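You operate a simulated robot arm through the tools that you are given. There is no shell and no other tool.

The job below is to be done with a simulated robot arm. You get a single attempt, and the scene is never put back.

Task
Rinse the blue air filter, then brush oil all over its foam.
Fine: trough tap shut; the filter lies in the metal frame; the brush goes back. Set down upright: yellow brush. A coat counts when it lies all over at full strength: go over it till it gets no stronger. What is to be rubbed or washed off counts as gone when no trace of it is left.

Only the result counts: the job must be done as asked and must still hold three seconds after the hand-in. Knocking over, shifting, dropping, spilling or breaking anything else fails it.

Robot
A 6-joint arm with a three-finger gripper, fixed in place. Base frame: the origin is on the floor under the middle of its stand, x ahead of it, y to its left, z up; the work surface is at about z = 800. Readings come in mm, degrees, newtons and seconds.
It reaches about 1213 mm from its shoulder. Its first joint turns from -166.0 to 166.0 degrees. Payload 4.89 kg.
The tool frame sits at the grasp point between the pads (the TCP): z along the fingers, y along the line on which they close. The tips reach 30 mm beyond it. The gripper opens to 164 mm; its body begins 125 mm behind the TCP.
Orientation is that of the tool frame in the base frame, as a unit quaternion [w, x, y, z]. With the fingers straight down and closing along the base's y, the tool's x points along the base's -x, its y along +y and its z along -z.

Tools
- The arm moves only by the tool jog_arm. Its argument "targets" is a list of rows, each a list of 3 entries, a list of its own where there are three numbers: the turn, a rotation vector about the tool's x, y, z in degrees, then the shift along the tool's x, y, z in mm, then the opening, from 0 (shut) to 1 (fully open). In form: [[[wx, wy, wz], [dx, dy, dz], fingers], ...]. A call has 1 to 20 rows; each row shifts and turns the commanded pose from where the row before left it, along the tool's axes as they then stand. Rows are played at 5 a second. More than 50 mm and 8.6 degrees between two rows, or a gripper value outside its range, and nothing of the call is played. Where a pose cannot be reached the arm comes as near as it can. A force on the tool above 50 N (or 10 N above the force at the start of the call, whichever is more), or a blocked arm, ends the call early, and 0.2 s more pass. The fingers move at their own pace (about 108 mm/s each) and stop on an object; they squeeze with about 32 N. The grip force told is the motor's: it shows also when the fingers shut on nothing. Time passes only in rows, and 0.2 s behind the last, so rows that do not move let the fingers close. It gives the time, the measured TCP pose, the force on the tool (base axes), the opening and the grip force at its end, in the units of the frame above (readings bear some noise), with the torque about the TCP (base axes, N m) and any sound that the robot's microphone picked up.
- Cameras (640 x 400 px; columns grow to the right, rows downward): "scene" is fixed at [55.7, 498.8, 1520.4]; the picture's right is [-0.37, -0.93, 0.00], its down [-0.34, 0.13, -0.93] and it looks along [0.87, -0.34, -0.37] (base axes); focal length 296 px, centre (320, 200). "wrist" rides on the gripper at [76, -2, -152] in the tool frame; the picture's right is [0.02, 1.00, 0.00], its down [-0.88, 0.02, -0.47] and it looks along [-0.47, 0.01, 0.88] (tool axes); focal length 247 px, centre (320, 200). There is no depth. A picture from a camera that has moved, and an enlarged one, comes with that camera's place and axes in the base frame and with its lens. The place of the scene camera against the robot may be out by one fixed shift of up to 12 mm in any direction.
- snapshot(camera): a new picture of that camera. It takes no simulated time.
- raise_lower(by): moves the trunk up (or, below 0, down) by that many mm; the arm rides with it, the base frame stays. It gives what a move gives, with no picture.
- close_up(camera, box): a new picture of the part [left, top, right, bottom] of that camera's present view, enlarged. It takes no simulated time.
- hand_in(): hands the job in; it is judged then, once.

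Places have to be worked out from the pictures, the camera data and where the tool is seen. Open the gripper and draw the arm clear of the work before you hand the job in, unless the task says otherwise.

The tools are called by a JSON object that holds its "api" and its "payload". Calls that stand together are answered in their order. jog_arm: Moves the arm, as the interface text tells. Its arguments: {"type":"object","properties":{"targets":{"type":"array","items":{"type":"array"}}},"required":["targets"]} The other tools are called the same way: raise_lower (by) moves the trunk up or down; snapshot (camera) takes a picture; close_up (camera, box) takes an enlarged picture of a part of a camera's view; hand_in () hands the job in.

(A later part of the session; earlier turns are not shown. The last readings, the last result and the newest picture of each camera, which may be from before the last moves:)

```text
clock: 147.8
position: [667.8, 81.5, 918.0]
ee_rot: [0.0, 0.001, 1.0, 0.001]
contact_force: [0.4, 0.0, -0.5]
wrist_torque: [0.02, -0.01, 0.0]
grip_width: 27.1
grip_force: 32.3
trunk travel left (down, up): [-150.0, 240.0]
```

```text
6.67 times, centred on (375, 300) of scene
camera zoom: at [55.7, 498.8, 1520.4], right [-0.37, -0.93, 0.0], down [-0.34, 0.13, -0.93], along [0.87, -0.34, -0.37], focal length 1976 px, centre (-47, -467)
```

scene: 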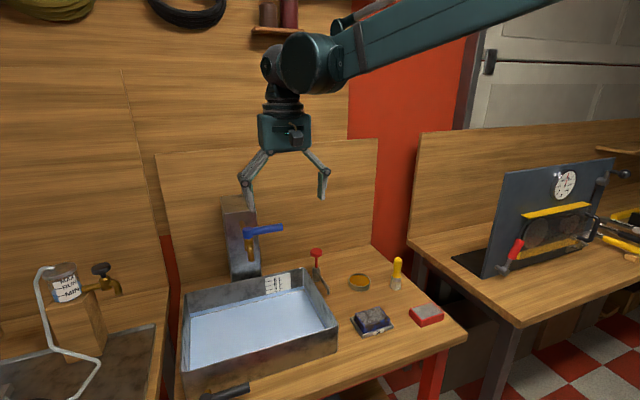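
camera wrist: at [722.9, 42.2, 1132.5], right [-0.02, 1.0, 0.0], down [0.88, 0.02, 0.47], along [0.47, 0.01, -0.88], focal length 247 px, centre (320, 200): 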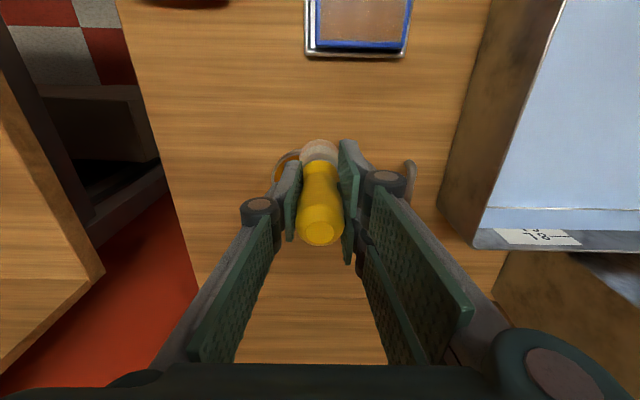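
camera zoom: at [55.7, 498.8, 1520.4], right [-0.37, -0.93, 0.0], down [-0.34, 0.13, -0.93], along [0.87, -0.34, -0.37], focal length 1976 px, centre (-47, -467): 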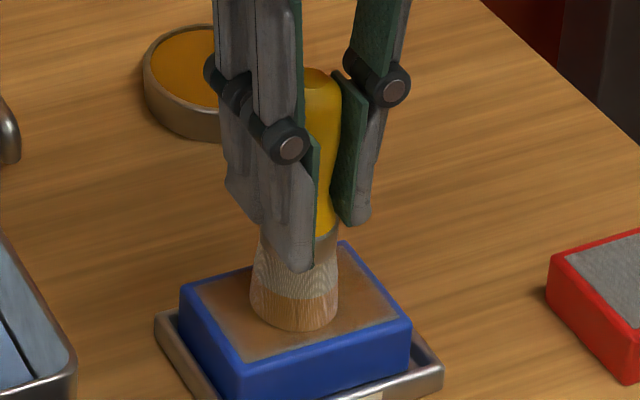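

Contact faded again in the middle. I press 1 mm and raster the interior back and forth.

{"api": "jog_arm", "payload": {"targets": [[[0, 0, 0], [0, 4, 1], 0.05], [[0, 0, 0], [0, 4, 0.5], 0.05], [[0, 0, 0], [0, 0, 0], 0.05]]}}

{"api": "jog_arm", "payload": {"targets": [[[0, 0, 0], [0, 10, 0.03], 0.05], [[0, 0, 0], [0, 10, 0.03], 0.05], [[0, 0, 0], [0, 10, 0.03], 0.05], [[0, 0, 0], [0, 5, 0.03], 0.05], [[0, 0, 0], [-12, 0, 0.03], 0.05], [[0, 0, 0], [0, -10, 0.03], 0.05], [[0, 0, 0], [0, -10, 0.03], 0.05], [[0, 0, 0], [0, -10, 0.03], 0.05], [[0, 0, 0], [0, -10, 0.03], 0.05], [[0, 0, 0], [0, -10, 0.03], 0.05], [[0, 0, 0], [0, -10, 0.03], 0.05], [[0, 0, 0], [0, -10, 0.03], 0.05], [[0, 0, 0], [0, -9, 0.03], 0.05], [[0, 0, 0], [18, 0, 0.03], 0.05], [[0, 0, 0], [0, 10, 0.03], 0.05], [[0, 0, 0], [0, 10, 0.03], 0.05], [[0, 0, 0], [0, 10, 0.03], 0.05], [[0, 0, 0], [0, 10, 0.03], 0.05], [[0, 0, 0], [0, 0, 0], 0.05]]}}

{"api": "close_up", "payload": {"camera": "wrist", "box": [240, 40, 440, 200]}}

{"api": "close_up", "payload": {"camera": "scene", "box": [345, 270, 405, 330]}}

```text
clock: 148.6
position: [669.1, 90.1, 915.5]
ee_rot: [0.001, -0.001, 1.0, 0.0]
contact_force: [-0.2, -1.9, 9.8]
wrist_torque: [-0.09, -0.11, -0.04]
grip_width: 26.9
grip_force: 32.0
trunk travel left (down, up): [-150.0, 240.0]
```

```text
clock: 152.6
position: [663.3, 87.2, 915.3]
ee_rot: [0.001, -0.001, 1.0, -0.001]
contact_force: [-1.1, -5.9, 23.7]
wrist_torque: [-0.13, -0.23, -0.07]
grip_width: 27.0
grip_force: 32.2
trunk travel left (down, up): [-150.0, 240.0]
```

```text
2.50 times, centred on (340, 120) of wrist
camera zoom: at [587.0, 84.4, 1068.4], right [-0.02, 1.0, 0.0], down [0.88, 0.02, 0.47], along [0.47, 0.01, -0.88], focal length 617 px, centre (270, 400)
```

zoom: 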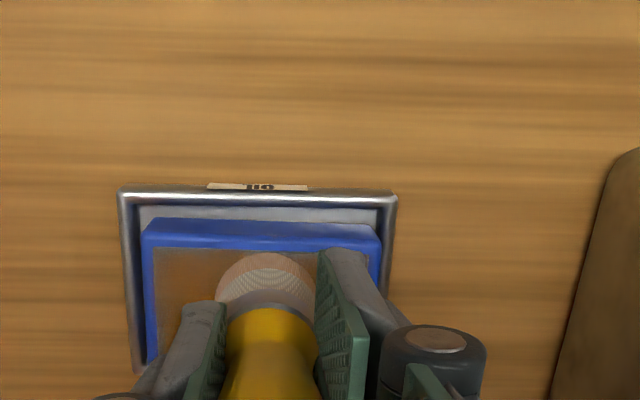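

```text
6.67 times, centred on (375, 300) of scene
camera zoom: at [55.7, 498.8, 1520.4], right [-0.37, -0.93, 0.0], down [-0.34, 0.13, -0.93], along [0.87, -0.34, -0.37], focal length 1976 px, centre (-47, -467)
```

zoom: 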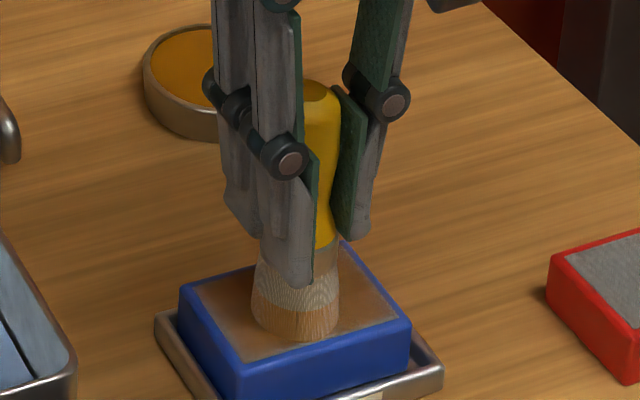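

Contact is firm at 24 N. I stroke the near lines, then lift for an overall look.

{"api": "jog_arm", "payload": {"targets": [[[0, 0, 0], [0, 9, -0.2], 0.05], [[0, 0, 0], [0, 9, 0], 0.05], [[0, 0, 0], [0, 9, 0], 0.05], [[0, 0, 0], [0, 9, 0], 0.05], [[0, 0, 0], [13, 0, 0], 0.05], [[0, 0, 0], [0, -10, 0], 0.05], [[0, 0, 0], [0, -10, 0], 0.05], [[0, 0, 0], [0, -10, 0], 0.05], [[0, 0, 0], [0, -10, 0], 0.05], [[0, 0, 0], [0, -10, 0], 0.05], [[0, 0, 0], [0, -10, 0], 0.05], [[0, 0, 0], [0, -10, 0], 0.05], [[0, 0, 0], [0, -9, 0], 0.05], [[0, 0, 0], [0, 0, -20], 0.05], [[0, 0, 0], [-20, 10, -40], 0.05], [[0, 0, 0], [-45, 10, 0], 0.05], [[0, 0, 0], [-45, 15, 0], 0.05], [[0, 0, 0], [0, 0, 0], 0.05]]}}

{"api": "close_up", "payload": {"camera": "wrist", "box": [250, 0, 390, 100]}}

{"api": "close_up", "payload": {"camera": "scene", "box": [340, 280, 410, 340]}}

{"api": "close_up", "payload": {"camera": "scene", "box": [340, 210, 420, 300]}}

```text
clock: 156.4
position: [763.4, 77.3, 975.7]
ee_rot: [0.0, 0.0, 1.0, 0.0]
contact_force: [0.2, -0.3, -1.3]
wrist_torque: [0.02, 0.07, 0.02]
grip_width: 26.8
grip_force: 32.5
trunk travel left (down, up): [-150.0, 240.0]
```

```text
4.00 times, centred on (320, 50) of wrist
camera zoom: at [687.6, 75.0, 1129.5], right [-0.02, 1.0, 0.0], down [0.88, 0.02, 0.47], along [0.47, 0.01, -0.88], focal length 988 px, centre (320, 800)
```

zoom: 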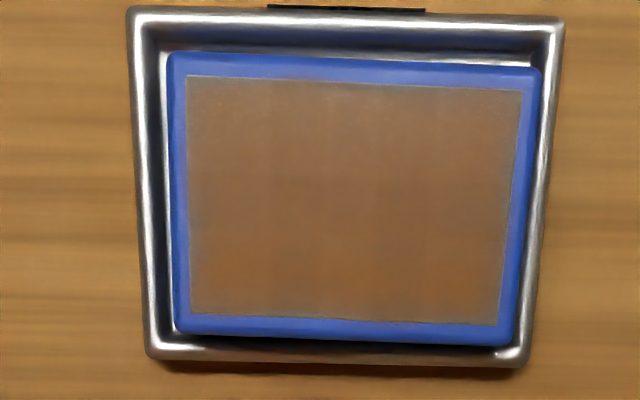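

```text
6.67 times, centred on (375, 310) of scene
camera zoom: at [55.7, 498.8, 1520.4], right [-0.37, -0.93, 0.0], down [-0.34, 0.13, -0.93], along [0.87, -0.34, -0.37], focal length 1976 px, centre (-47, -533)
```

zoom: 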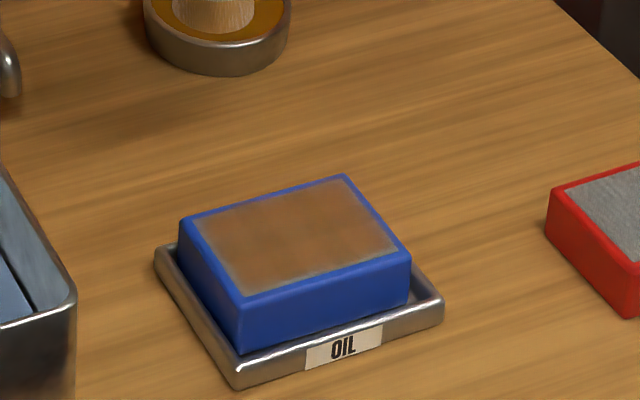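

```text
4.44 times, centred on (380, 255) of scene
camera zoom: at [55.7, 498.8, 1520.4], right [-0.37, -0.93, 0.0], down [-0.34, 0.13, -0.93], along [0.87, -0.34, -0.37], focal length 1318 px, centre (53, -44)
```

zoom: 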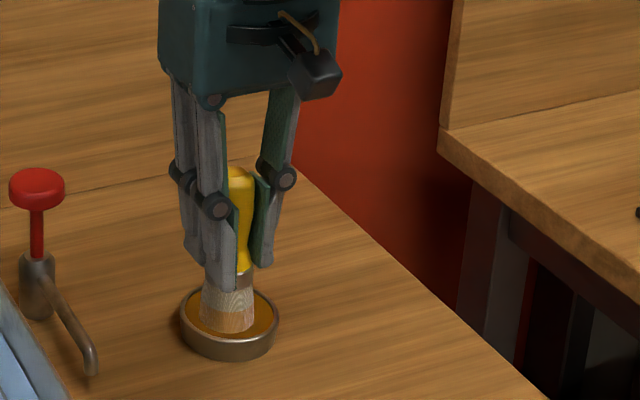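

The coat is close to even; the near edge remains slightly lighter. I dip again and then dwell on the near +y corner as a test of whether it gets any stronger.

{"api": "jog_arm", "payload": {"targets": [[[0, 0, 0], [-30, -18.5, 0], 0.05], [[0, 0, 0], [-30, -18.5, 0], 0.05], [[0, 0, 0], [-30, -18, 0], 0.05], [[0, 0, 0], [0, 0, 35], 0.05], [[0, 0, 0], [0, 0, 30], 0.05], [[0, 0, 0], [0, 0, 6], 0.05], [[0, 0, 0], [0, 0, 3], 0.05], [[0, 0, 0], [0, 0, 0], 0.05]]}}

{"api": "close_up", "payload": {"camera": "scene", "box": [340, 240, 400, 300]}}

{"api": "close_up", "payload": {"camera": "wrist", "box": [260, 80, 380, 220]}}

```text
clock: 158.2
position: [847.8, 24.5, 899.7]
ee_rot: [0.0, 0.0, 1.0, 0.0]
contact_force: [0.3, 1.0, -1.2]
wrist_torque: [0.02, -0.01, -0.03]
grip_width: 26.8
grip_force: 32.5
trunk travel left (down, up): [-150.0, 240.0]
```

```text
6.67 times, centred on (370, 270) of scene
camera zoom: at [55.7, 498.8, 1520.4], right [-0.37, -0.93, 0.0], down [-0.34, 0.13, -0.93], along [0.87, -0.34, -0.37], focal length 1976 px, centre (-13, -267)
```

zoom: 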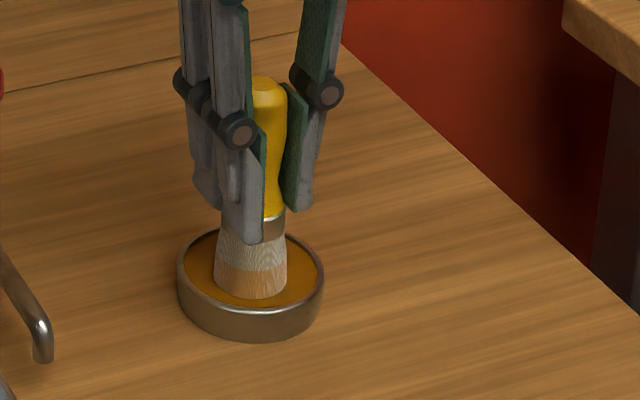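

```text
2.86 times, centred on (320, 150) of wrist
camera zoom: at [772.9, 22.3, 1054.5], right [-0.02, 1.0, 0.0], down [0.88, 0.02, 0.47], along [0.47, 0.01, -0.88], focal length 706 px, centre (320, 343)
```

zoom: 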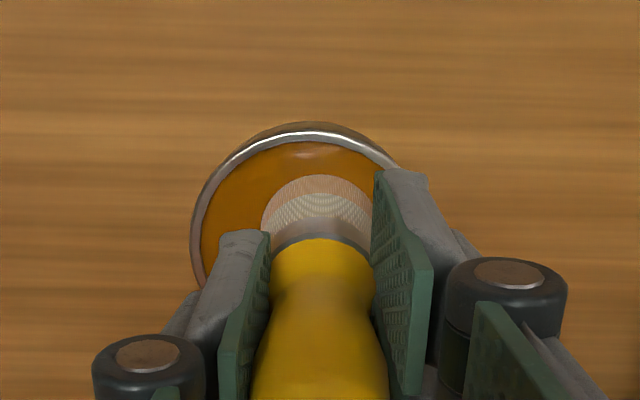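

Slightly short in x but inside the dish; I shift +4 mm and lower 2 mm to touch the oil, dwell, then lift.

{"api": "jog_arm", "payload": {"targets": [[[0, 0, 0], [-4, -2, 0], 0.05], [[0, 0, 0], [0, 0, 1], 0.05], [[0, 0, 0], [0, 0, 1], 0.05], [[0, 0, 0], [0, 0, 0], 0.05], [[0, 0, 0], [0, 0, 0], 0.05]]}}

{"api": "close_up", "payload": {"camera": "scene", "box": [340, 240, 400, 300]}}

```text
clock: 159.4
position: [852.9, 22.5, 899.6]
ee_rot: [0.001, 0.0, 1.0, -0.001]
contact_force: [1.3, -1.0, 13.8]
wrist_torque: [-0.08, -0.21, -0.04]
grip_width: 26.9
grip_force: 32.4
trunk travel left (down, up): [-150.0, 240.0]
```

```text
6.67 times, centred on (370, 270) of scene
camera zoom: at [55.7, 498.8, 1520.4], right [-0.37, -0.93, 0.0], down [-0.34, 0.13, -0.93], along [0.87, -0.34, -0.37], focal length 1976 px, centre (-13, -267)
```

zoom: 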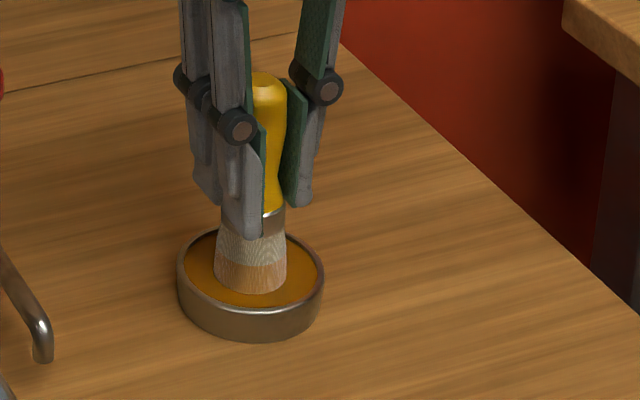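

Bristles touching the oil at 14 N. I lift, drip and travel to the near +y corner of the foam.

{"api": "jog_arm", "payload": {"targets": [[[0, 0, 0], [0, 0, -10], 0.05], [[0, 0, 0], [0, 0, -20], 0.05], [[0, 0, 0], [0, 0, 0], 0.05], [[0, 0, 0], [0, 0, 0], 0.05], [[0, 0, 0], [0, 0, -42], 0.05], [[0, 0, 0], [41, 19.5, 0], 0.05], [[0, 0, 0], [41, 19.5, 0], 0.05], [[0, 0, 0], [41, 19.5, 0], 0.05], [[0, 0, 0], [41, 19.5, 0], 0.05], [[0, 0, 0], [41, 19.5, 0], 0.05], [[0, 0, 0], [0, 0, 35], 0.05], [[0, 0, 0], [0, 0, 18], 0.05], [[0, 0, 0], [0, 0, 3.5], 0.05], [[0, 0, 0], [0, 0, 0], 0.05]]}}

{"api": "close_up", "payload": {"camera": "wrist", "box": [220, 80, 420, 240]}}

{"api": "close_up", "payload": {"camera": "scene", "box": [345, 270, 405, 330]}}

```text
clock: 162.4
position: [648.2, 119.6, 914.4]
ee_rot: [-0.001, -0.001, 1.0, 0.0]
contact_force: [-3.9, 0.1, 20.9]
wrist_torque: [0.08, -0.09, -0.01]
grip_width: 26.8
grip_force: 31.6
trunk travel left (down, up): [-150.0, 240.0]
```

```text
2.50 times, centred on (320, 160) of wrist
camera zoom: at [571.8, 118.5, 1068.0], right [-0.02, 1.0, 0.0], down [0.88, 0.02, 0.47], along [0.47, 0.01, -0.88], focal length 617 px, centre (320, 300)
```

zoom: 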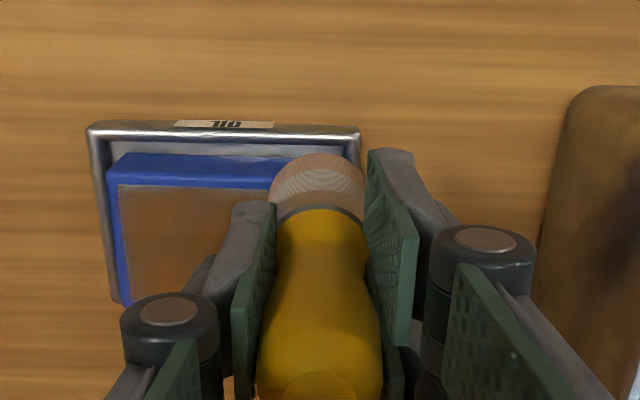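

```text
6.67 times, centred on (375, 300) of scene
camera zoom: at [55.7, 498.8, 1520.4], right [-0.37, -0.93, 0.0], down [-0.34, 0.13, -0.93], along [0.87, -0.34, -0.37], focal length 1976 px, centre (-47, -467)
```

zoom: 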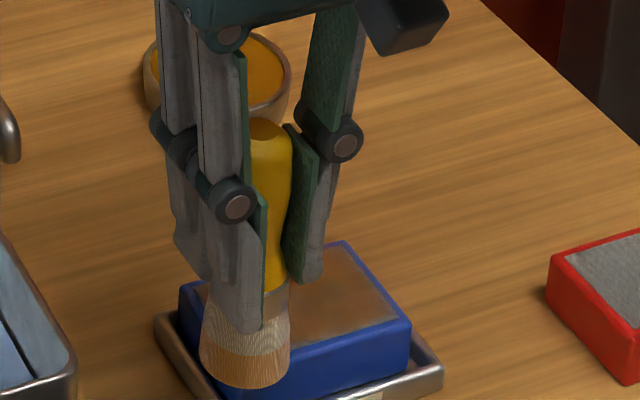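

Contact at the corner is 21 N. I rub small motions here for a few seconds as a test, then lift to compare that spot with the rest.

{"api": "jog_arm", "payload": {"targets": [[[0, 0, 0], [-6, 0, -0.3], 0.05], [[0, 0, 0], [0, -6, 0], 0.05], [[0, 0, 0], [6, 0, 0], 0.05], [[0, 0, 0], [0, 6, 0], 0.05], [[0, 0, 0], [-6, 0, 0], 0.05], [[0, 0, 0], [0, -6, 0], 0.05], [[0, 0, 0], [6, 0, 0], 0.05], [[0, 0, 0], [0, 6, 0], 0.05], [[0, 0, 0], [-6, 0, 0], 0.05], [[0, 0, 0], [0, -6, 0], 0.05], [[0, 0, 0], [6, 0, 0], 0.05], [[0, 0, 0], [0, 6, 0], 0.05], [[0, 0, 0], [0, 0, -20], 0.05], [[0, 0, 0], [-20, -10, -40], 0.05], [[0, 0, 0], [-45, -15, 0], 0.05], [[0, 0, 0], [-45, -15, 0], 0.05], [[0, 0, 0], [0, 0, 0], 0.05]]}}

{"api": "close_up", "payload": {"camera": "wrist", "box": [250, 0, 390, 100]}}

{"api": "close_up", "payload": {"camera": "scene", "box": [340, 280, 410, 340]}}

```text
clock: 166.0
position: [759.9, 78.4, 977.6]
ee_rot: [0.0, 0.0, 1.0, 0.0]
contact_force: [-0.2, 0.7, -0.3]
wrist_torque: [-0.01, 0.06, 0.01]
grip_width: 27.0
grip_force: 31.8
trunk travel left (down, up): [-150.0, 240.0]
```

```text
4.00 times, centred on (320, 50) of wrist
camera zoom: at [684.1, 78.1, 1131.0], right [-0.02, 1.0, 0.0], down [0.88, 0.02, 0.47], along [0.47, 0.01, -0.88], focal length 988 px, centre (320, 800)
```

zoom: 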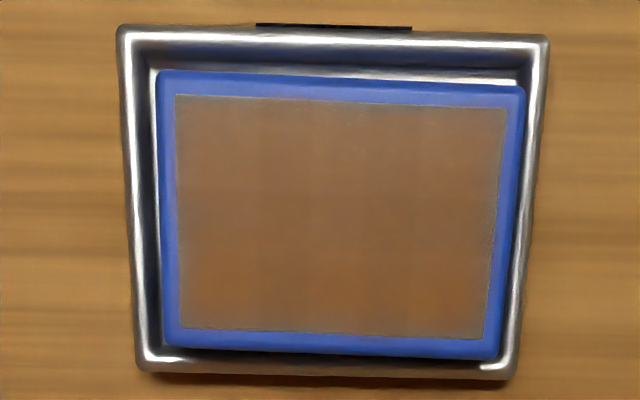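

```text
6.67 times, centred on (375, 310) of scene
camera zoom: at [55.7, 498.8, 1520.4], right [-0.37, -0.93, 0.0], down [-0.34, 0.13, -0.93], along [0.87, -0.34, -0.37], focal length 1976 px, centre (-47, -533)
```

zoom: 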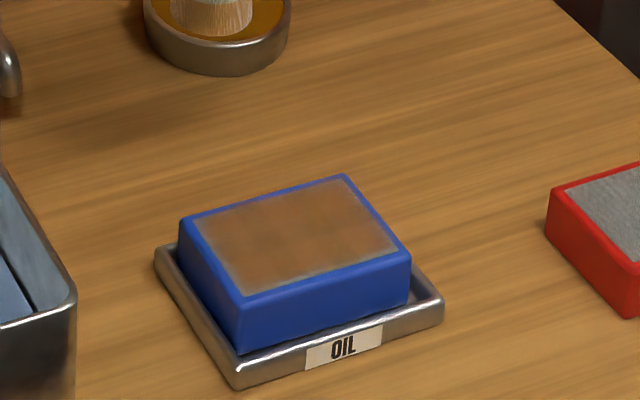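

The rubbed corner does not look clearly stronger than the rest. I zoom in tighter for a careful comparison.

{"api": "close_up", "payload": {"camera": "scene", "box": [356, 294, 390, 326]}}

{"api": "close_up", "payload": {"camera": "wrist", "box": [280, 12, 370, 92]}}

```text
12.50 times, centred on (373, 310) of scene
camera zoom: at [55.7, 498.8, 1520.4], right [-0.37, -0.93, 0.0], down [-0.34, 0.13, -0.93], along [0.87, -0.34, -0.37], focal length 3705 px, centre (-342, -1175)
```

zoom: 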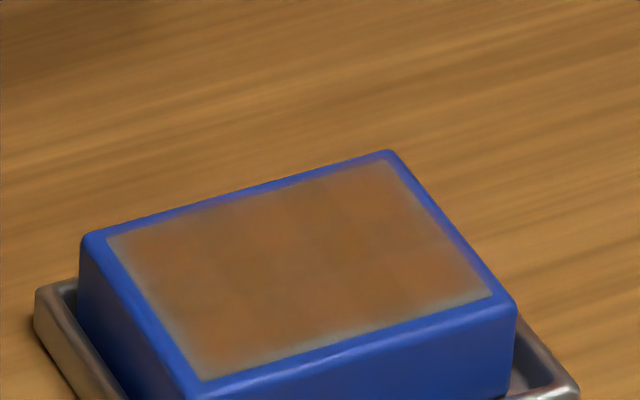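

```text
5.00 times, centred on (325, 52) of wrist
camera zoom: at [684.1, 78.1, 1131.0], right [-0.02, 1.0, 0.0], down [0.88, 0.02, 0.47], along [0.47, 0.01, -0.88], focal length 1235 px, centre (295, 940)
```

zoom: 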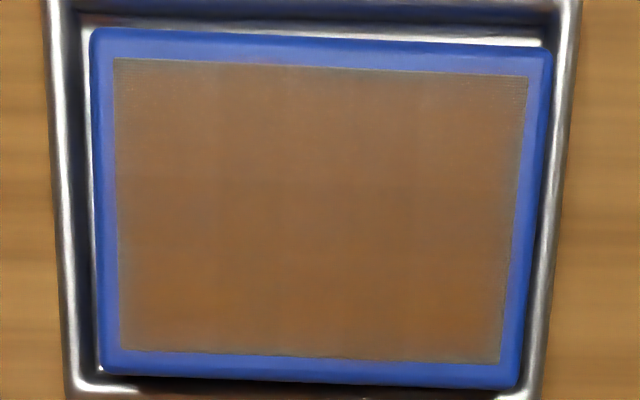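

The surface shows only subtle differences between patches. I do another full set of firm strokes from far to near and then compare the same view again.

{"api": "jog_arm", "payload": {"targets": [[[0, 0, 0], [34.5, -17, 0], 0.05], [[0, 0, 0], [34.5, -17, 0], 0.05], [[0, 0, 0], [0, 0, 35], 0.05], [[0, 0, 0], [0, 0, 22], 0.05], [[0, 0, 0], [0, 0, 3.4], 0.05], [[0, 0, 0], [0, 0, 0], 0.05], [[0, 0, 0], [0, 8, 0.02], 0.05], [[0, 0, 0], [0, 8, 0.02], 0.05], [[0, 0, 0], [0, 8, 0.02], 0.05], [[0, 0, 0], [0, 8, 0.02], 0.05], [[0, 0, 0], [0, 8, 0.02], 0.05], [[0, 0, 0], [0, 0, 0], 0.05]]}}

{"api": "close_up", "payload": {"camera": "wrist", "box": [240, 40, 440, 200]}}

```text
clock: 168.6
position: [689.7, 85.6, 914.0]
ee_rot: [0.0, 0.002, 1.0, 0.0]
contact_force: [0.0, -0.2, -1.6]
wrist_torque: [0.02, -0.02, 0.01]
grip_width: 27.0
grip_force: 31.9
trunk travel left (down, up): [-150.0, 240.0]
```

```text
2.50 times, centred on (340, 120) of wrist
camera zoom: at [614.2, 84.8, 1068.6], right [-0.02, 1.0, 0.0], down [0.88, 0.02, 0.47], along [0.47, 0.01, -0.88], focal length 617 px, centre (270, 400)
```

zoom: 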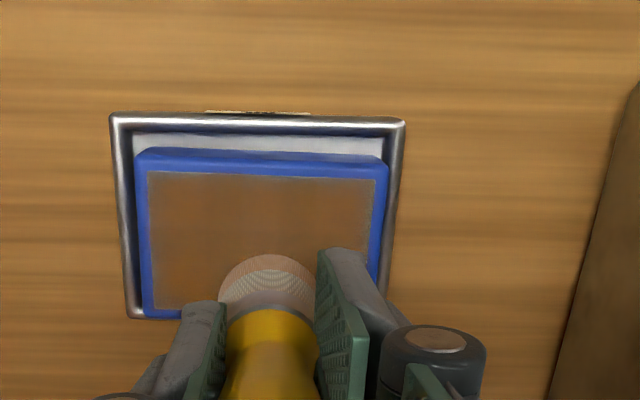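

No contact at this height; I lower in 0.7 mm steps until force shows.

{"api": "jog_arm", "payload": {"targets": [[[0, 0, 0], [0, 0, 0.7], 0.05], [[0, 0, 0], [0, 0, 0], 0.05], [[0, 0, 0], [0, 0, 0], 0.05]]}}

{"api": "jog_arm", "payload": {"targets": [[[0, 0, 0], [0, 0, 0.7], 0.05], [[0, 0, 0], [0, 0, 0], 0.05], [[0, 0, 0], [0, 0, 0], 0.05]]}}

```text
clock: 169.4
position: [689.4, 84.2, 914.2]
ee_rot: [0.0, 0.0, 1.0, -0.001]
contact_force: [-0.4, 0.9, 3.0]
wrist_torque: [0.04, -0.01, -0.02]
grip_width: 27.2
grip_force: 32.2
trunk travel left (down, up): [-150.0, 240.0]
```

```text
clock: 170.2
position: [689.7, 83.0, 913.6]
ee_rot: [0.0, -0.001, 1.0, -0.001]
contact_force: [0.4, 1.2, 8.0]
wrist_torque: [0.08, -0.07, 0.01]
grip_width: 26.8
grip_force: 32.2
trunk travel left (down, up): [-150.0, 240.0]
```

Contact of 8 N now. I stroke the far line both ways and move on to the next line.

{"api": "jog_arm", "payload": {"targets": [[[0, 0, 0], [0, 9, 0.03], 0.05], [[0, 0, 0], [0, 9, 0.03], 0.05], [[0, 0, 0], [0, 9, 0.03], 0.05], [[0, 0, 0], [0, 9, 0.03], 0.05], [[0, 0, 0], [0, -10, 0.03], 0.05], [[0, 0, 0], [0, -10, 0.03], 0.05], [[0, 0, 0], [0, -10, 0.03], 0.05], [[0, 0, 0], [0, -10, 0.03], 0.05], [[0, 0, 0], [0, -10, 0.03], 0.05], [[0, 0, 0], [0, -10, 0.03], 0.05], [[0, 0, 0], [0, -10, 0.03], 0.05], [[0, 0, 0], [0, -8, 0.03], 0.05], [[0, 0, 0], [10, 0, 0.03], 0.05], [[0, 0, 0], [0, 10, 0.03], 0.05], [[0, 0, 0], [0, 10, 0.03], 0.05], [[0, 0, 0], [0, 10, 0.03], 0.05], [[0, 0, 0], [0, 10, 0.03], 0.05], [[0, 0, 0], [0, 0, 0], 0.05]]}}

{"api": "close_up", "payload": {"camera": "scene", "box": [345, 270, 405, 330]}}

```text
clock: 174.0
position: [679.9, 81.9, 914.4]
ee_rot: [0.0, 0.001, 1.0, -0.001]
contact_force: [-0.5, -3.7, 13.5]
wrist_torque: [-0.22, -0.1, -0.03]
grip_width: 26.8
grip_force: 32.9
trunk travel left (down, up): [-150.0, 240.0]
```

```text
6.67 times, centred on (375, 300) of scene
camera zoom: at [55.7, 498.8, 1520.4], right [-0.37, -0.93, 0.0], down [-0.34, 0.13, -0.93], along [0.87, -0.34, -0.37], focal length 1976 px, centre (-47, -467)
```

zoom: 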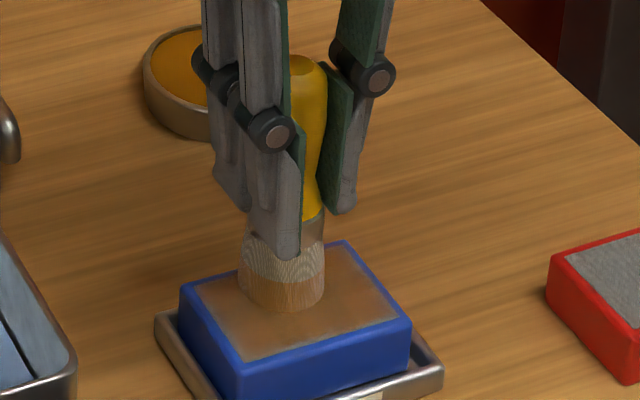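

Contact stays good at 13 N. I continue across the middle lines.

{"api": "jog_arm", "payload": {"targets": [[[0, 0, 0], [0, 10, 0.02], 0.05], [[0, 0, 0], [0, 10, 0.02], 0.05], [[0, 0, 0], [0, 10, 0.02], 0.05], [[0, 0, 0], [0, 10, 0.02], 0.05], [[0, 0, 0], [10, 0, 0.02], 0.05], [[0, 0, 0], [0, -10, 0.02], 0.05], [[0, 0, 0], [0, -10, 0.02], 0.05], [[0, 0, 0], [0, -10, 0.02], 0.05], [[0, 0, 0], [0, -10, 0.02], 0.05], [[0, 0, 0], [0, -10, 0.02], 0.05], [[0, 0, 0], [0, -10, 0.02], 0.05], [[0, 0, 0], [0, -10, 0.02], 0.05], [[0, 0, 0], [0, -8, 0.02], 0.05], [[0, 0, 0], [10, 0, 0.02], 0.05], [[0, 0, 0], [0, 10, 0.02], 0.05], [[0, 0, 0], [0, 10, 0.02], 0.05], [[0, 0, 0], [0, 10, 0.02], 0.05], [[0, 0, 0], [0, 10, 0.02], 0.05], [[0, 0, 0], [0, 0, 0], 0.05]]}}

{"api": "close_up", "payload": {"camera": "scene", "box": [345, 270, 405, 330]}}

```text
clock: 178.0
position: [659.3, 85.5, 912.9]
ee_rot: [-0.001, 0.0, 1.0, 0.0]
contact_force: [0.0, 1.4, 2.0]
wrist_torque: [0.11, -0.06, -0.01]
grip_width: 27.1
grip_force: 32.3
trunk travel left (down, up): [-150.0, 240.0]
```

```text
6.67 times, centred on (375, 300) of scene
camera zoom: at [55.7, 498.8, 1520.4], right [-0.37, -0.93, 0.0], down [-0.34, 0.13, -0.93], along [0.87, -0.34, -0.37], focal length 1976 px, centre (-47, -467)
```

zoom: 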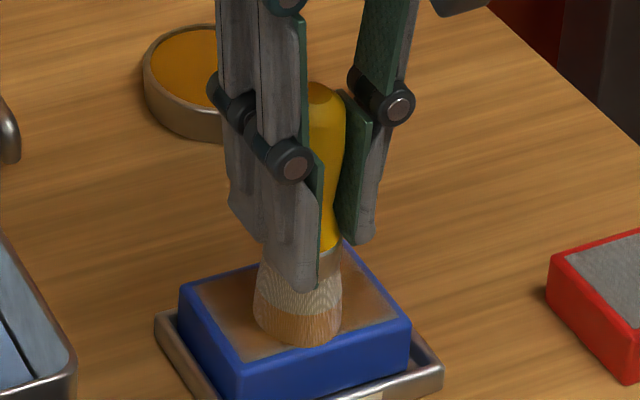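

Contact is lighter (2 N). I add 0.4 mm and cover the near lines both ways, then lift to compare.

{"api": "jog_arm", "payload": {"targets": [[[0, 0, 0], [0, 10, 0.4], 0.05], [[0, 0, 0], [0, 10, 0.02], 0.05], [[0, 0, 0], [0, 10, 0.02], 0.05], [[0, 0, 0], [0, 8, 0.02], 0.05], [[0, 0, 0], [10, 0, 0.02], 0.05], [[0, 0, 0], [0, -10, 0.02], 0.05], [[0, 0, 0], [0, -10, 0.02], 0.05], [[0, 0, 0], [0, -10, 0.02], 0.05], [[0, 0, 0], [0, -10, 0.02], 0.05], [[0, 0, 0], [0, 0, 0], 0.05]]}}

{"api": "jog_arm", "payload": {"targets": [[[0, 0, 0], [0, -10, 0.02], 0.05], [[0, 0, 0], [0, -10, 0.02], 0.05], [[0, 0, 0], [0, -10, 0.02], 0.05], [[0, 0, 0], [0, -8, 0.02], 0.05], [[0, 0, 0], [5, 0, 0.02], 0.05], [[0, 0, 0], [0, 10, 0.02], 0.05], [[0, 0, 0], [0, 10, 0.02], 0.05], [[0, 0, 0], [0, 10, 0.02], 0.05], [[0, 0, 0], [0, 10, 0.02], 0.05], [[0, 0, 0], [0, 10, 0.02], 0.05], [[0, 0, 0], [0, 10, 0.02], 0.05], [[0, 0, 0], [0, 10, 0.02], 0.05], [[0, 0, 0], [0, 8, 0.02], 0.05], [[0, 0, 0], [0, 0, -20], 0.05], [[0, 0, 0], [-25, -10, -40], 0.05], [[0, 0, 0], [-45, -15, 0], 0.05], [[0, 0, 0], [-45, -15, 0], 0.05], [[0, 0, 0], [0, 0, 0], 0.05]]}}

{"api": "close_up", "payload": {"camera": "scene", "box": [356, 294, 390, 326]}}

{"api": "close_up", "payload": {"camera": "wrist", "box": [280, 12, 370, 92]}}

{"api": "close_up", "payload": {"camera": "scene", "box": [340, 280, 410, 340]}}

```text
clock: 180.2
position: [649.1, 83.1, 913.1]
ee_rot: [0.001, 0.0, 1.0, 0.0]
contact_force: [-1.0, 6.3, 25.9]
wrist_torque: [0.39, -0.1, 0.01]
grip_width: 27.1
grip_force: 31.8
trunk travel left (down, up): [-150.0, 240.0]
```

```text
clock: 181.8
position: [642.3, 63.0, 913.8]
ee_rot: [0.0, 0.0, 1.0, 0.0]
contact_force: [-1.4, -2.1, 40.1]
wrist_torque: [0.06, -0.1, -0.01]
grip_width: 26.8
grip_force: 31.5
trunk travel left (down, up): [-150.0, 240.0]
stopped in row 8: the force on the tool passed its limit at 52 N (the readings are from after the stop); the commanded pose is now the measured one
```

```text
12.50 times, centred on (373, 310) of scene
camera zoom: at [55.7, 498.8, 1520.4], right [-0.37, -0.93, 0.0], down [-0.34, 0.13, -0.93], along [0.87, -0.34, -0.37], focal length 3705 px, centre (-342, -1175)
```

zoom: 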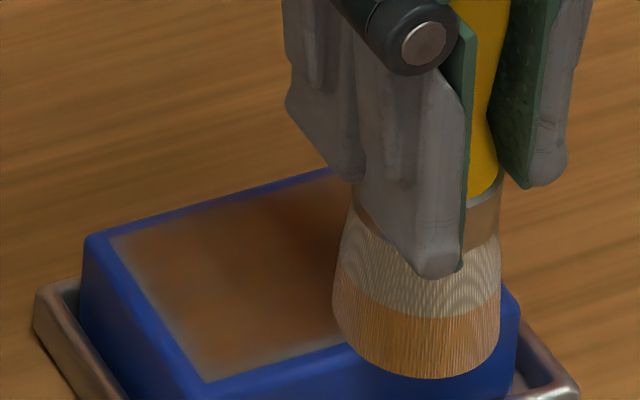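

```text
5.00 times, centred on (325, 52) of wrist
camera zoom: at [566.3, 62.5, 1067.3], right [-0.02, 1.0, 0.0], down [0.88, 0.02, 0.47], along [0.47, 0.01, -0.88], focal length 1235 px, centre (295, 940)
```

zoom: 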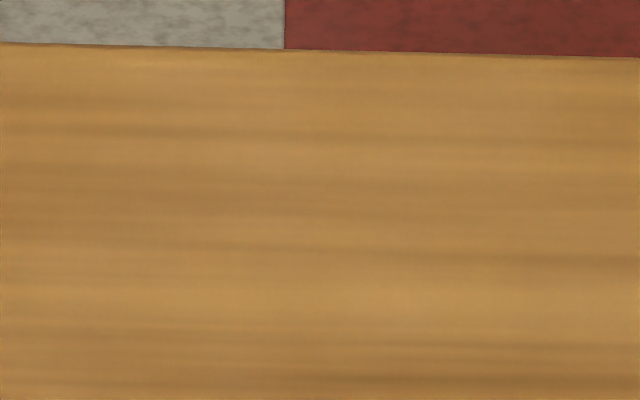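

```text
6.67 times, centred on (375, 310) of scene
camera zoom: at [55.7, 498.8, 1520.4], right [-0.37, -0.93, 0.0], down [-0.34, 0.13, -0.93], along [0.87, -0.34, -0.37], focal length 1976 px, centre (-47, -533)
```

zoom: 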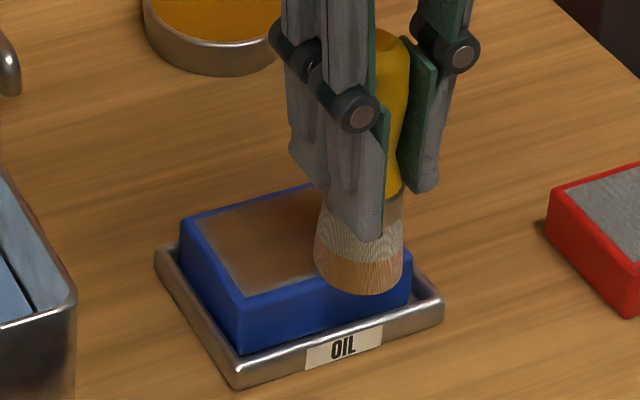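

The force limit tripped while pressing on the near edge (the fingers now sit against the ferrule). I lift off right away and look at filter, tray and coat.

{"api": "jog_arm", "payload": {"targets": [[[0, 0, 0], [0, 0, -3], 0.05], [[0, 0, 0], [0, 0, -20], 0.05], [[0, 0, 0], [-25, 5, -40], 0.05], [[0, 0, 0], [-45, 5, 0], 0.05], [[0, 0, 0], [-48, 5, 0], 0.05], [[0, 0, 0], [0, 0, 0], 0.05]]}}

{"api": "close_up", "payload": {"camera": "scene", "box": [356, 294, 390, 326]}}

{"api": "close_up", "payload": {"camera": "wrist", "box": [270, 0, 380, 92]}}

{"api": "close_up", "payload": {"camera": "scene", "box": [340, 210, 420, 300]}}

{"api": "snapshot", "payload": {"camera": "wrist"}}

```text
clock: 183.2
position: [760.9, 77.6, 975.2]
ee_rot: [0.0, 0.002, 1.0, -0.001]
contact_force: [-0.2, -0.8, -2.2]
wrist_torque: [0.03, 0.03, 0.02]
grip_width: 26.8
grip_force: 32.2
trunk travel left (down, up): [-150.0, 240.0]
```

```text
12.50 times, centred on (373, 310) of scene
camera zoom: at [55.7, 498.8, 1520.4], right [-0.37, -0.93, 0.0], down [-0.34, 0.13, -0.93], along [0.87, -0.34, -0.37], focal length 3705 px, centre (-342, -1175)
```

zoom: 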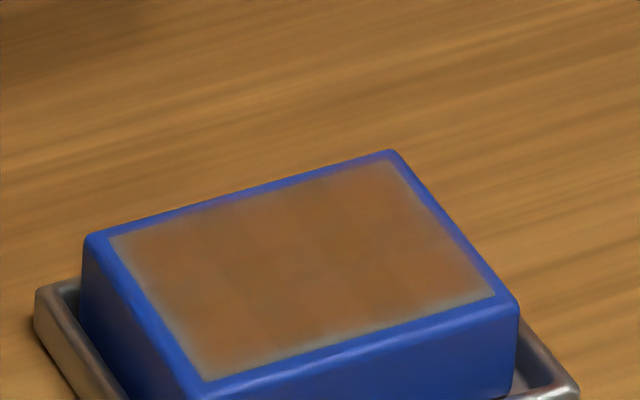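

```text
4.35 times, centred on (325, 46) of wrist
camera zoom: at [686.4, 77.4, 1129.2], right [-0.02, 1.0, 0.0], down [0.88, 0.02, 0.47], along [0.47, 0.01, -0.88], focal length 1074 px, centre (298, 870)
```

zoom: 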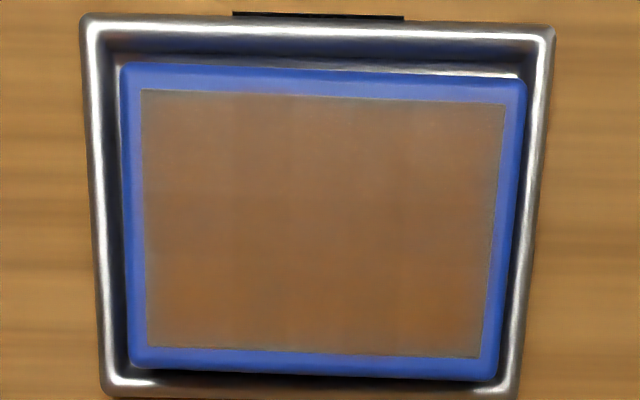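

```text
4.44 times, centred on (380, 255) of scene
camera zoom: at [55.7, 498.8, 1520.4], right [-0.37, -0.93, 0.0], down [-0.34, 0.13, -0.93], along [0.87, -0.34, -0.37], focal length 1318 px, centre (53, -44)
```

zoom: 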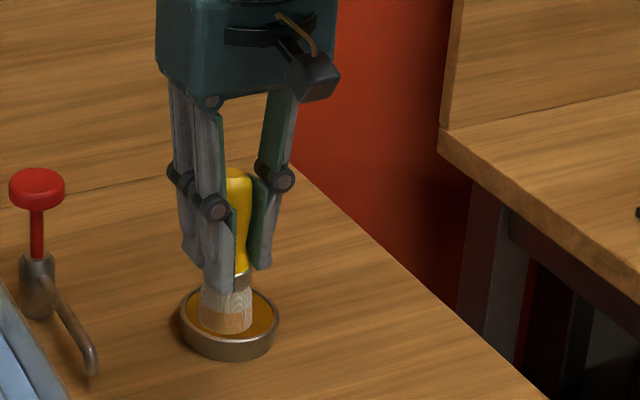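

```text
taken
camera wrist: at [686.4, 77.4, 1129.2], right [-0.02, 1.0, 0.0], down [0.88, 0.02, 0.47], along [0.47, 0.01, -0.88], focal length 247 px, centre (320, 200)
```

wrist: 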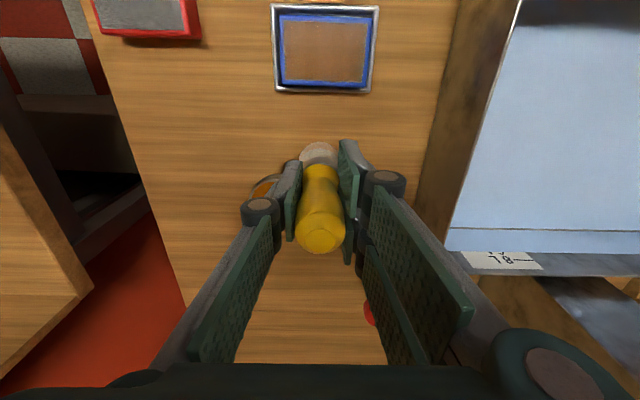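

The coat looks practically unchanged from the previous comparison, which suggests saturation. To rule out a dry brush, I reload once more and will rub a test spot in the centre.

{"api": "jog_arm", "payload": {"targets": [[[0, 0, 0], [-30.9, -18.7, 0], 0.05], [[0, 0, 0], [-30.9, -18.7, 0], 0.05], [[0, 0, 0], [-30.9, -18.7, 0], 0.05], [[0, 0, 0], [0, 0, 35], 0.05], [[0, 0, 0], [0, 0, 30], 0.05], [[0, 0, 0], [0, 0, 9], 0.05], [[0, 0, 0], [0, 0, 0], 0.05], [[0, 0, 0], [0, 0, 0], 0.05]]}}

{"api": "close_up", "payload": {"camera": "scene", "box": [340, 240, 400, 300]}}

```text
clock: 185.0
position: [852.9, 20.3, 902.2]
ee_rot: [0.0, 0.001, 1.0, -0.001]
contact_force: [0.4, -0.3, -0.8]
wrist_torque: [0.0, 0.02, 0.01]
grip_width: 26.9
grip_force: 32.0
trunk travel left (down, up): [-150.0, 240.0]
```

```text
6.67 times, centred on (370, 270) of scene
camera zoom: at [55.7, 498.8, 1520.4], right [-0.37, -0.93, 0.0], down [-0.34, 0.13, -0.93], along [0.87, -0.34, -0.37], focal length 1976 px, centre (-13, -267)
```

zoom: 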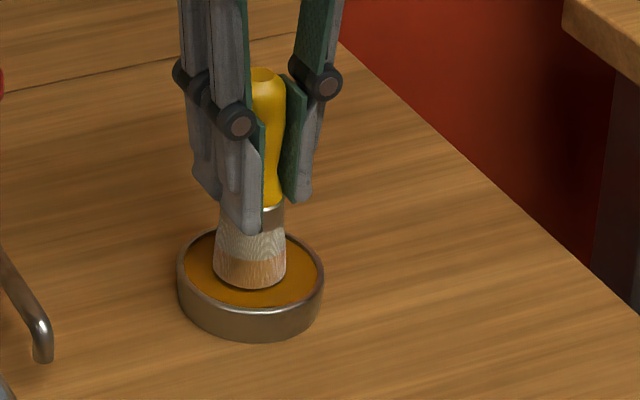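

The bristles hover a few mm above the oil floor. I lower 1 mm at a time, stopping on contact.

{"api": "jog_arm", "payload": {"targets": [[[0, 0, 0], [0, 0, 1.5], 0.05], [[0, 0, 0], [0, 0, 1.5], 0.05], [[0, 0, 0], [0, 0, 1], 0.05], [[0, 0, 0], [0, 0, 0], 0.05], [[0, 0, 0], [0, 0, 0], 0.05]]}}

{"api": "close_up", "payload": {"camera": "scene", "box": [340, 240, 400, 300]}}

```text
clock: 186.2
position: [853.3, 21.7, 899.9]
ee_rot: [0.001, 0.001, 1.0, -0.001]
contact_force: [7.7, 1.2, 43.1]
wrist_torque: [0.11, -0.64, -0.02]
grip_width: 27.0
grip_force: 32.4
trunk travel left (down, up): [-150.0, 240.0]
```

```text
6.67 times, centred on (370, 270) of scene
camera zoom: at [55.7, 498.8, 1520.4], right [-0.37, -0.93, 0.0], down [-0.34, 0.13, -0.93], along [0.87, -0.34, -0.37], focal length 1976 px, centre (-13, -267)
```

zoom: 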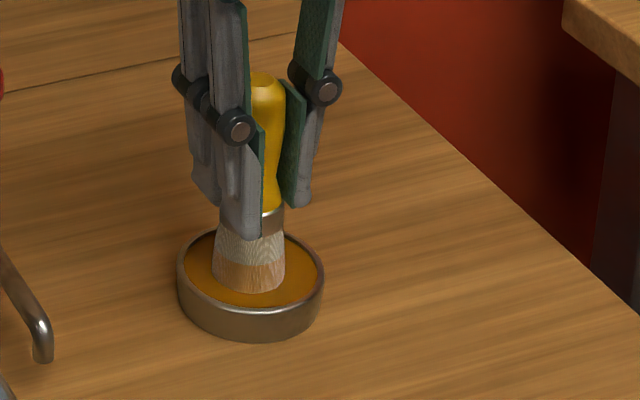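

Now there's a positive stop against the ferrule (43 N), so the brush length is fixed. I lift off, drip, and go to the centre of the foam just above contact height.

{"api": "jog_arm", "payload": {"targets": [[[0, 0, 0], [0, 0, -2], 0.05], [[0, 0, 0], [0, 0, -8], 0.05], [[0, 0, 0], [0, 0, -20], 0.05], [[0, 0, 0], [0, 0, 0], 0.05], [[0, 0, 0], [0, 0, 0], 0.05], [[0, 0, 0], [0, 0, -42], 0.05], [[0, 0, 0], [45, 15, 0], 0.05], [[0, 0, 0], [45, 15, 0], 0.05], [[0, 0, 0], [45, 15, 0], 0.05], [[0, 0, 0], [47, 15, 0], 0.05], [[0, 0, 0], [0, 0, 35], 0.05], [[0, 0, 0], [0, 0, 17], 0.05], [[0, 0, 0], [0, 0, 3], 0.05], [[0, 0, 0], [0, 0, 0], 0.05]]}}

{"api": "close_up", "payload": {"camera": "scene", "box": [345, 270, 405, 330]}}

```text
clock: 189.2
position: [669.8, 80.2, 915.4]
ee_rot: [0.0, 0.001, 1.0, -0.001]
contact_force: [0.6, 0.2, -1.0]
wrist_torque: [0.01, 0.08, 0.0]
grip_width: 26.7
grip_force: 31.6
trunk travel left (down, up): [-150.0, 240.0]
```

```text
6.67 times, centred on (375, 300) of scene
camera zoom: at [55.7, 498.8, 1520.4], right [-0.37, -0.93, 0.0], down [-0.34, 0.13, -0.93], along [0.87, -0.34, -0.37], focal length 1976 px, centre (-47, -467)
```

zoom: 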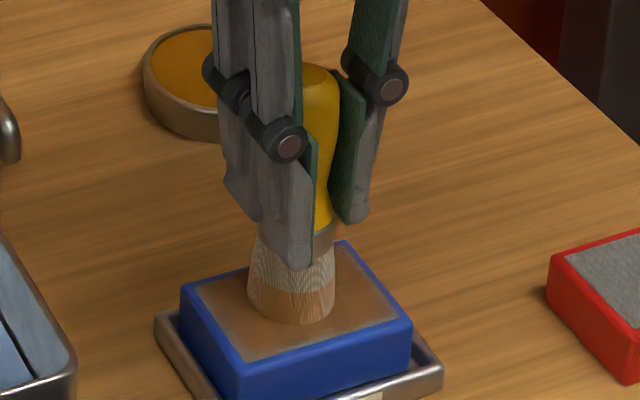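

No contact yet at mid-foam. I lower in 0.6 mm steps to find the contact.

{"api": "jog_arm", "payload": {"targets": [[[0, 0, 0], [0, 0, 0.6], 0.05], [[0, 0, 0], [0, 0, 0.6], 0.05], [[0, 0, 0], [0, 0, 0], 0.05], [[0, 0, 0], [0, 0, 0], 0.05]]}}

{"api": "jog_arm", "payload": {"targets": [[[0, 0, 0], [0, 0, 0.6], 0.05], [[0, 0, 0], [0, 0, 0], 0.05], [[0, 0, 0], [0, 0, 0], 0.05]]}}

```text
clock: 190.2
position: [670.3, 80.8, 913.7]
ee_rot: [0.0, 0.001, 1.0, -0.001]
contact_force: [-0.4, -0.1, 0.6]
wrist_torque: [0.03, 0.09, 0.03]
grip_width: 26.9
grip_force: 32.2
trunk travel left (down, up): [-150.0, 240.0]
```

```text
clock: 191.0
position: [671.5, 81.6, 912.7]
ee_rot: [0.0, 0.001, 1.0, -0.001]
contact_force: [-3.4, -2.4, 25.6]
wrist_torque: [-0.14, 0.13, -0.04]
grip_width: 27.0
grip_force: 32.2
trunk travel left (down, up): [-150.0, 240.0]
```

Contact 26 N at the centre. I ease 0.3 mm, rub small circles here, then lift to see whether the spot got stronger than its surroundings.

{"api": "jog_arm", "payload": {"targets": [[[0, 0, 0], [-5, 0, -0.3], 0.05], [[0, 0, 0], [0, -6, 0], 0.05], [[0, 0, 0], [6, 0, 0], 0.05], [[0, 0, 0], [0, 6, 0], 0.05], [[0, 0, 0], [-6, 0, 0], 0.05], [[0, 0, 0], [0, -6, 0], 0.05], [[0, 0, 0], [6, 0, 0], 0.05], [[0, 0, 0], [0, 6, 0], 0.05], [[0, 0, 0], [-6, 0, 0], 0.05], [[0, 0, 0], [0, -6, 0], 0.05], [[0, 0, 0], [6, 0, 0], 0.05], [[0, 0, 0], [0, 6, 0], 0.05], [[0, 0, 0], [0, 0, 0], 0.05]]}}

{"api": "jog_arm", "payload": {"targets": [[[0, 0, 0], [0, 0, -20], 0.05], [[0, 0, 0], [-10, 0, -40], 0.05], [[0, 0, 0], [-40, 0, 0], 0.05], [[0, 0, 0], [-40, 0, 0], 0.05], [[0, 0, 0], [0, 0, 0], 0.05]]}}

{"api": "close_up", "payload": {"camera": "scene", "box": [356, 294, 390, 326]}}

{"api": "close_up", "payload": {"camera": "wrist", "box": [270, 0, 380, 92]}}

```text
clock: 192.4
position: [675.3, 79.8, 913.3]
ee_rot: [0.001, -0.001, 1.0, 0.001]
contact_force: [-3.9, 3.5, 41.6]
wrist_torque: [0.2, 0.12, 0.05]
grip_width: 26.8
grip_force: 31.4
trunk travel left (down, up): [-150.0, 240.0]
stopped in row 7: the force on the tool passed its limit at 58 N (the readings are from after the stop); the commanded pose is now the measured one
```

```text
clock: 193.6
position: [767.0, 81.4, 969.4]
ee_rot: [0.001, 0.0, 1.0, 0.001]
contact_force: [0.4, -0.1, -0.7]
wrist_torque: [0.0, 0.06, 0.01]
grip_width: 26.8
grip_force: 32.3
trunk travel left (down, up): [-150.0, 240.0]
```

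```text
12.50 times, centred on (373, 310) of scene
camera zoom: at [55.7, 498.8, 1520.4], right [-0.37, -0.93, 0.0], down [-0.34, 0.13, -0.93], along [0.87, -0.34, -0.37], focal length 3705 px, centre (-342, -1175)
```

zoom: 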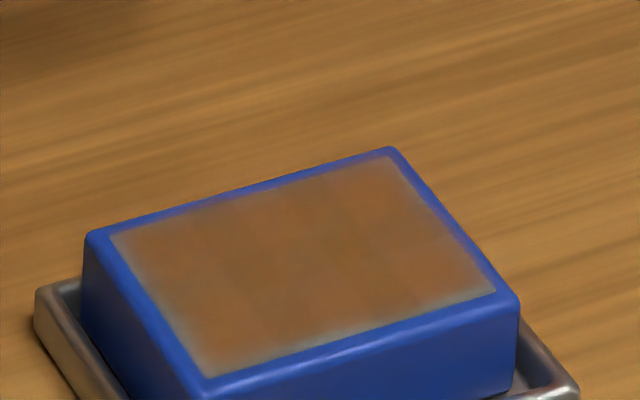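

```text
4.35 times, centred on (325, 46) of wrist
camera zoom: at [691.5, 80.2, 1124.0], right [-0.02, 1.0, 0.0], down [0.88, 0.02, 0.47], along [0.47, 0.01, -0.88], focal length 1074 px, centre (298, 870)
```

zoom: 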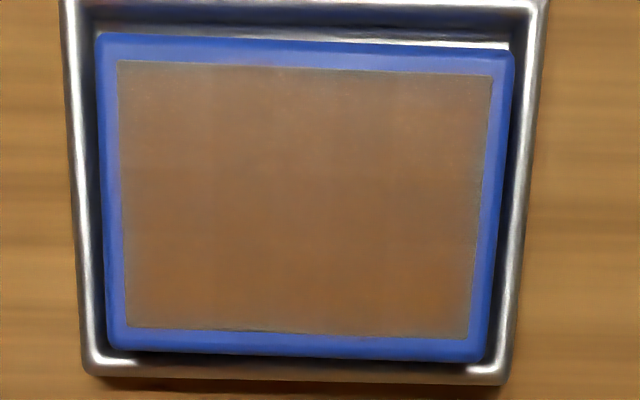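

No distinct stronger spot appears in the centre, so it's close to saturated; edges look a touch lighter. I'll do one more thorough gentle pass everywhere; first I re-find the contact height at the far edge.

{"api": "jog_arm", "payload": {"targets": [[[0, 0, 0], [37, -18, 0], 0.05], [[0, 0, 0], [38, -19, 0], 0.05], [[0, 0, 0], [0, 0, 35], 0.05], [[0, 0, 0], [0, 0, 17], 0.05], [[0, 0, 0], [0, 0, 1.5], 0.05], [[0, 0, 0], [0, 0, 0], 0.05], [[0, 0, 0], [0, 0, 0], 0.05]]}}

{"api": "close_up", "payload": {"camera": "scene", "box": [345, 270, 405, 330]}}

```text
clock: 195.2
position: [688.7, 41.7, 917.1]
ee_rot: [0.0, 0.0, 1.0, 0.0]
contact_force: [0.0, -0.7, -0.6]
wrist_torque: [-0.01, 0.04, 0.0]
grip_width: 26.7
grip_force: 32.3
trunk travel left (down, up): [-150.0, 240.0]
```

```text
6.67 times, centred on (375, 300) of scene
camera zoom: at [55.7, 498.8, 1520.4], right [-0.37, -0.93, 0.0], down [-0.34, 0.13, -0.93], along [0.87, -0.34, -0.37], focal length 1976 px, centre (-47, -467)
```

zoom: 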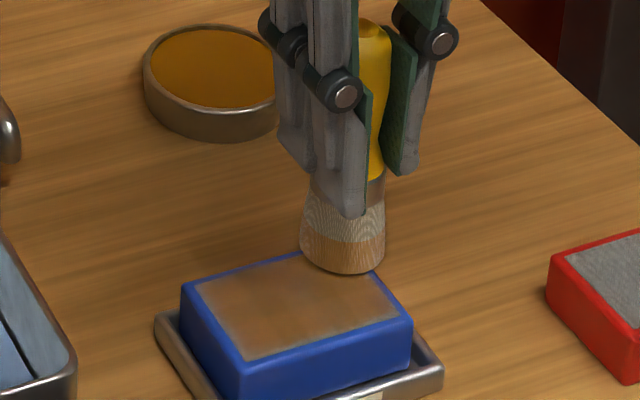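

There is still a gap of about 3–4 mm. I lower in steps until first contact.

{"api": "jog_arm", "payload": {"targets": [[[0, 0, 0], [0, 3, 1], 0.05], [[0, 0, 0], [0, 0, 1], 0.05], [[0, 0, 0], [0, 0, 0.6], 0.05], [[0, 0, 0], [0, 0, 0], 0.05], [[0, 0, 0], [0, 0, 0], 0.05]]}}

{"api": "jog_arm", "payload": {"targets": [[[0, 0, 0], [0, 0, 0.5], 0.05], [[0, 0, 0], [0, 0, 0], 0.05], [[0, 0, 0], [0, 0, 0], 0.05]]}}

```text
clock: 196.4
position: [690.3, 46.7, 916.5]
ee_rot: [-0.001, 0.0, 1.0, 0.001]
contact_force: [0.4, -0.3, -0.1]
wrist_torque: [-0.02, -0.01, 0.03]
grip_width: 27.0
grip_force: 31.1
trunk travel left (down, up): [-150.0, 240.0]
```

```text
clock: 197.2
position: [689.9, 45.9, 914.8]
ee_rot: [0.0, 0.0, 1.0, 0.001]
contact_force: [0.5, -0.6, 0.4]
wrist_torque: [0.0, 0.02, -0.02]
grip_width: 26.7
grip_force: 31.7
trunk travel left (down, up): [-150.0, 240.0]
```

Still free; two more 0.5 mm steps with checks.

{"api": "jog_arm", "payload": {"targets": [[[0, 0, 0], [0, 0, 0.5], 0.05], [[0, 0, 0], [0, 0, 0], 0.05], [[0, 0, 0], [0, 0, 0], 0.05]]}}

{"api": "jog_arm", "payload": {"targets": [[[0, 0, 0], [0, 0, 0.5], 0.05], [[0, 0, 0], [0, 0, 0], 0.05], [[0, 0, 0], [0, 0, 0], 0.05]]}}

```text
clock: 198.0
position: [691.0, 46.3, 913.2]
ee_rot: [0.0, 0.001, 1.0, 0.001]
contact_force: [-0.9, 0.2, -0.3]
wrist_torque: [-0.02, -0.01, 0.0]
grip_width: 26.8
grip_force: 31.9
trunk travel left (down, up): [-150.0, 240.0]
```

```text
clock: 198.8
position: [690.7, 46.3, 913.8]
ee_rot: [0.0, 0.0, 1.0, 0.001]
contact_force: [0.1, 0.0, 2.6]
wrist_torque: [-0.01, 0.0, -0.01]
grip_width: 26.9
grip_force: 31.9
trunk travel left (down, up): [-150.0, 240.0]
```

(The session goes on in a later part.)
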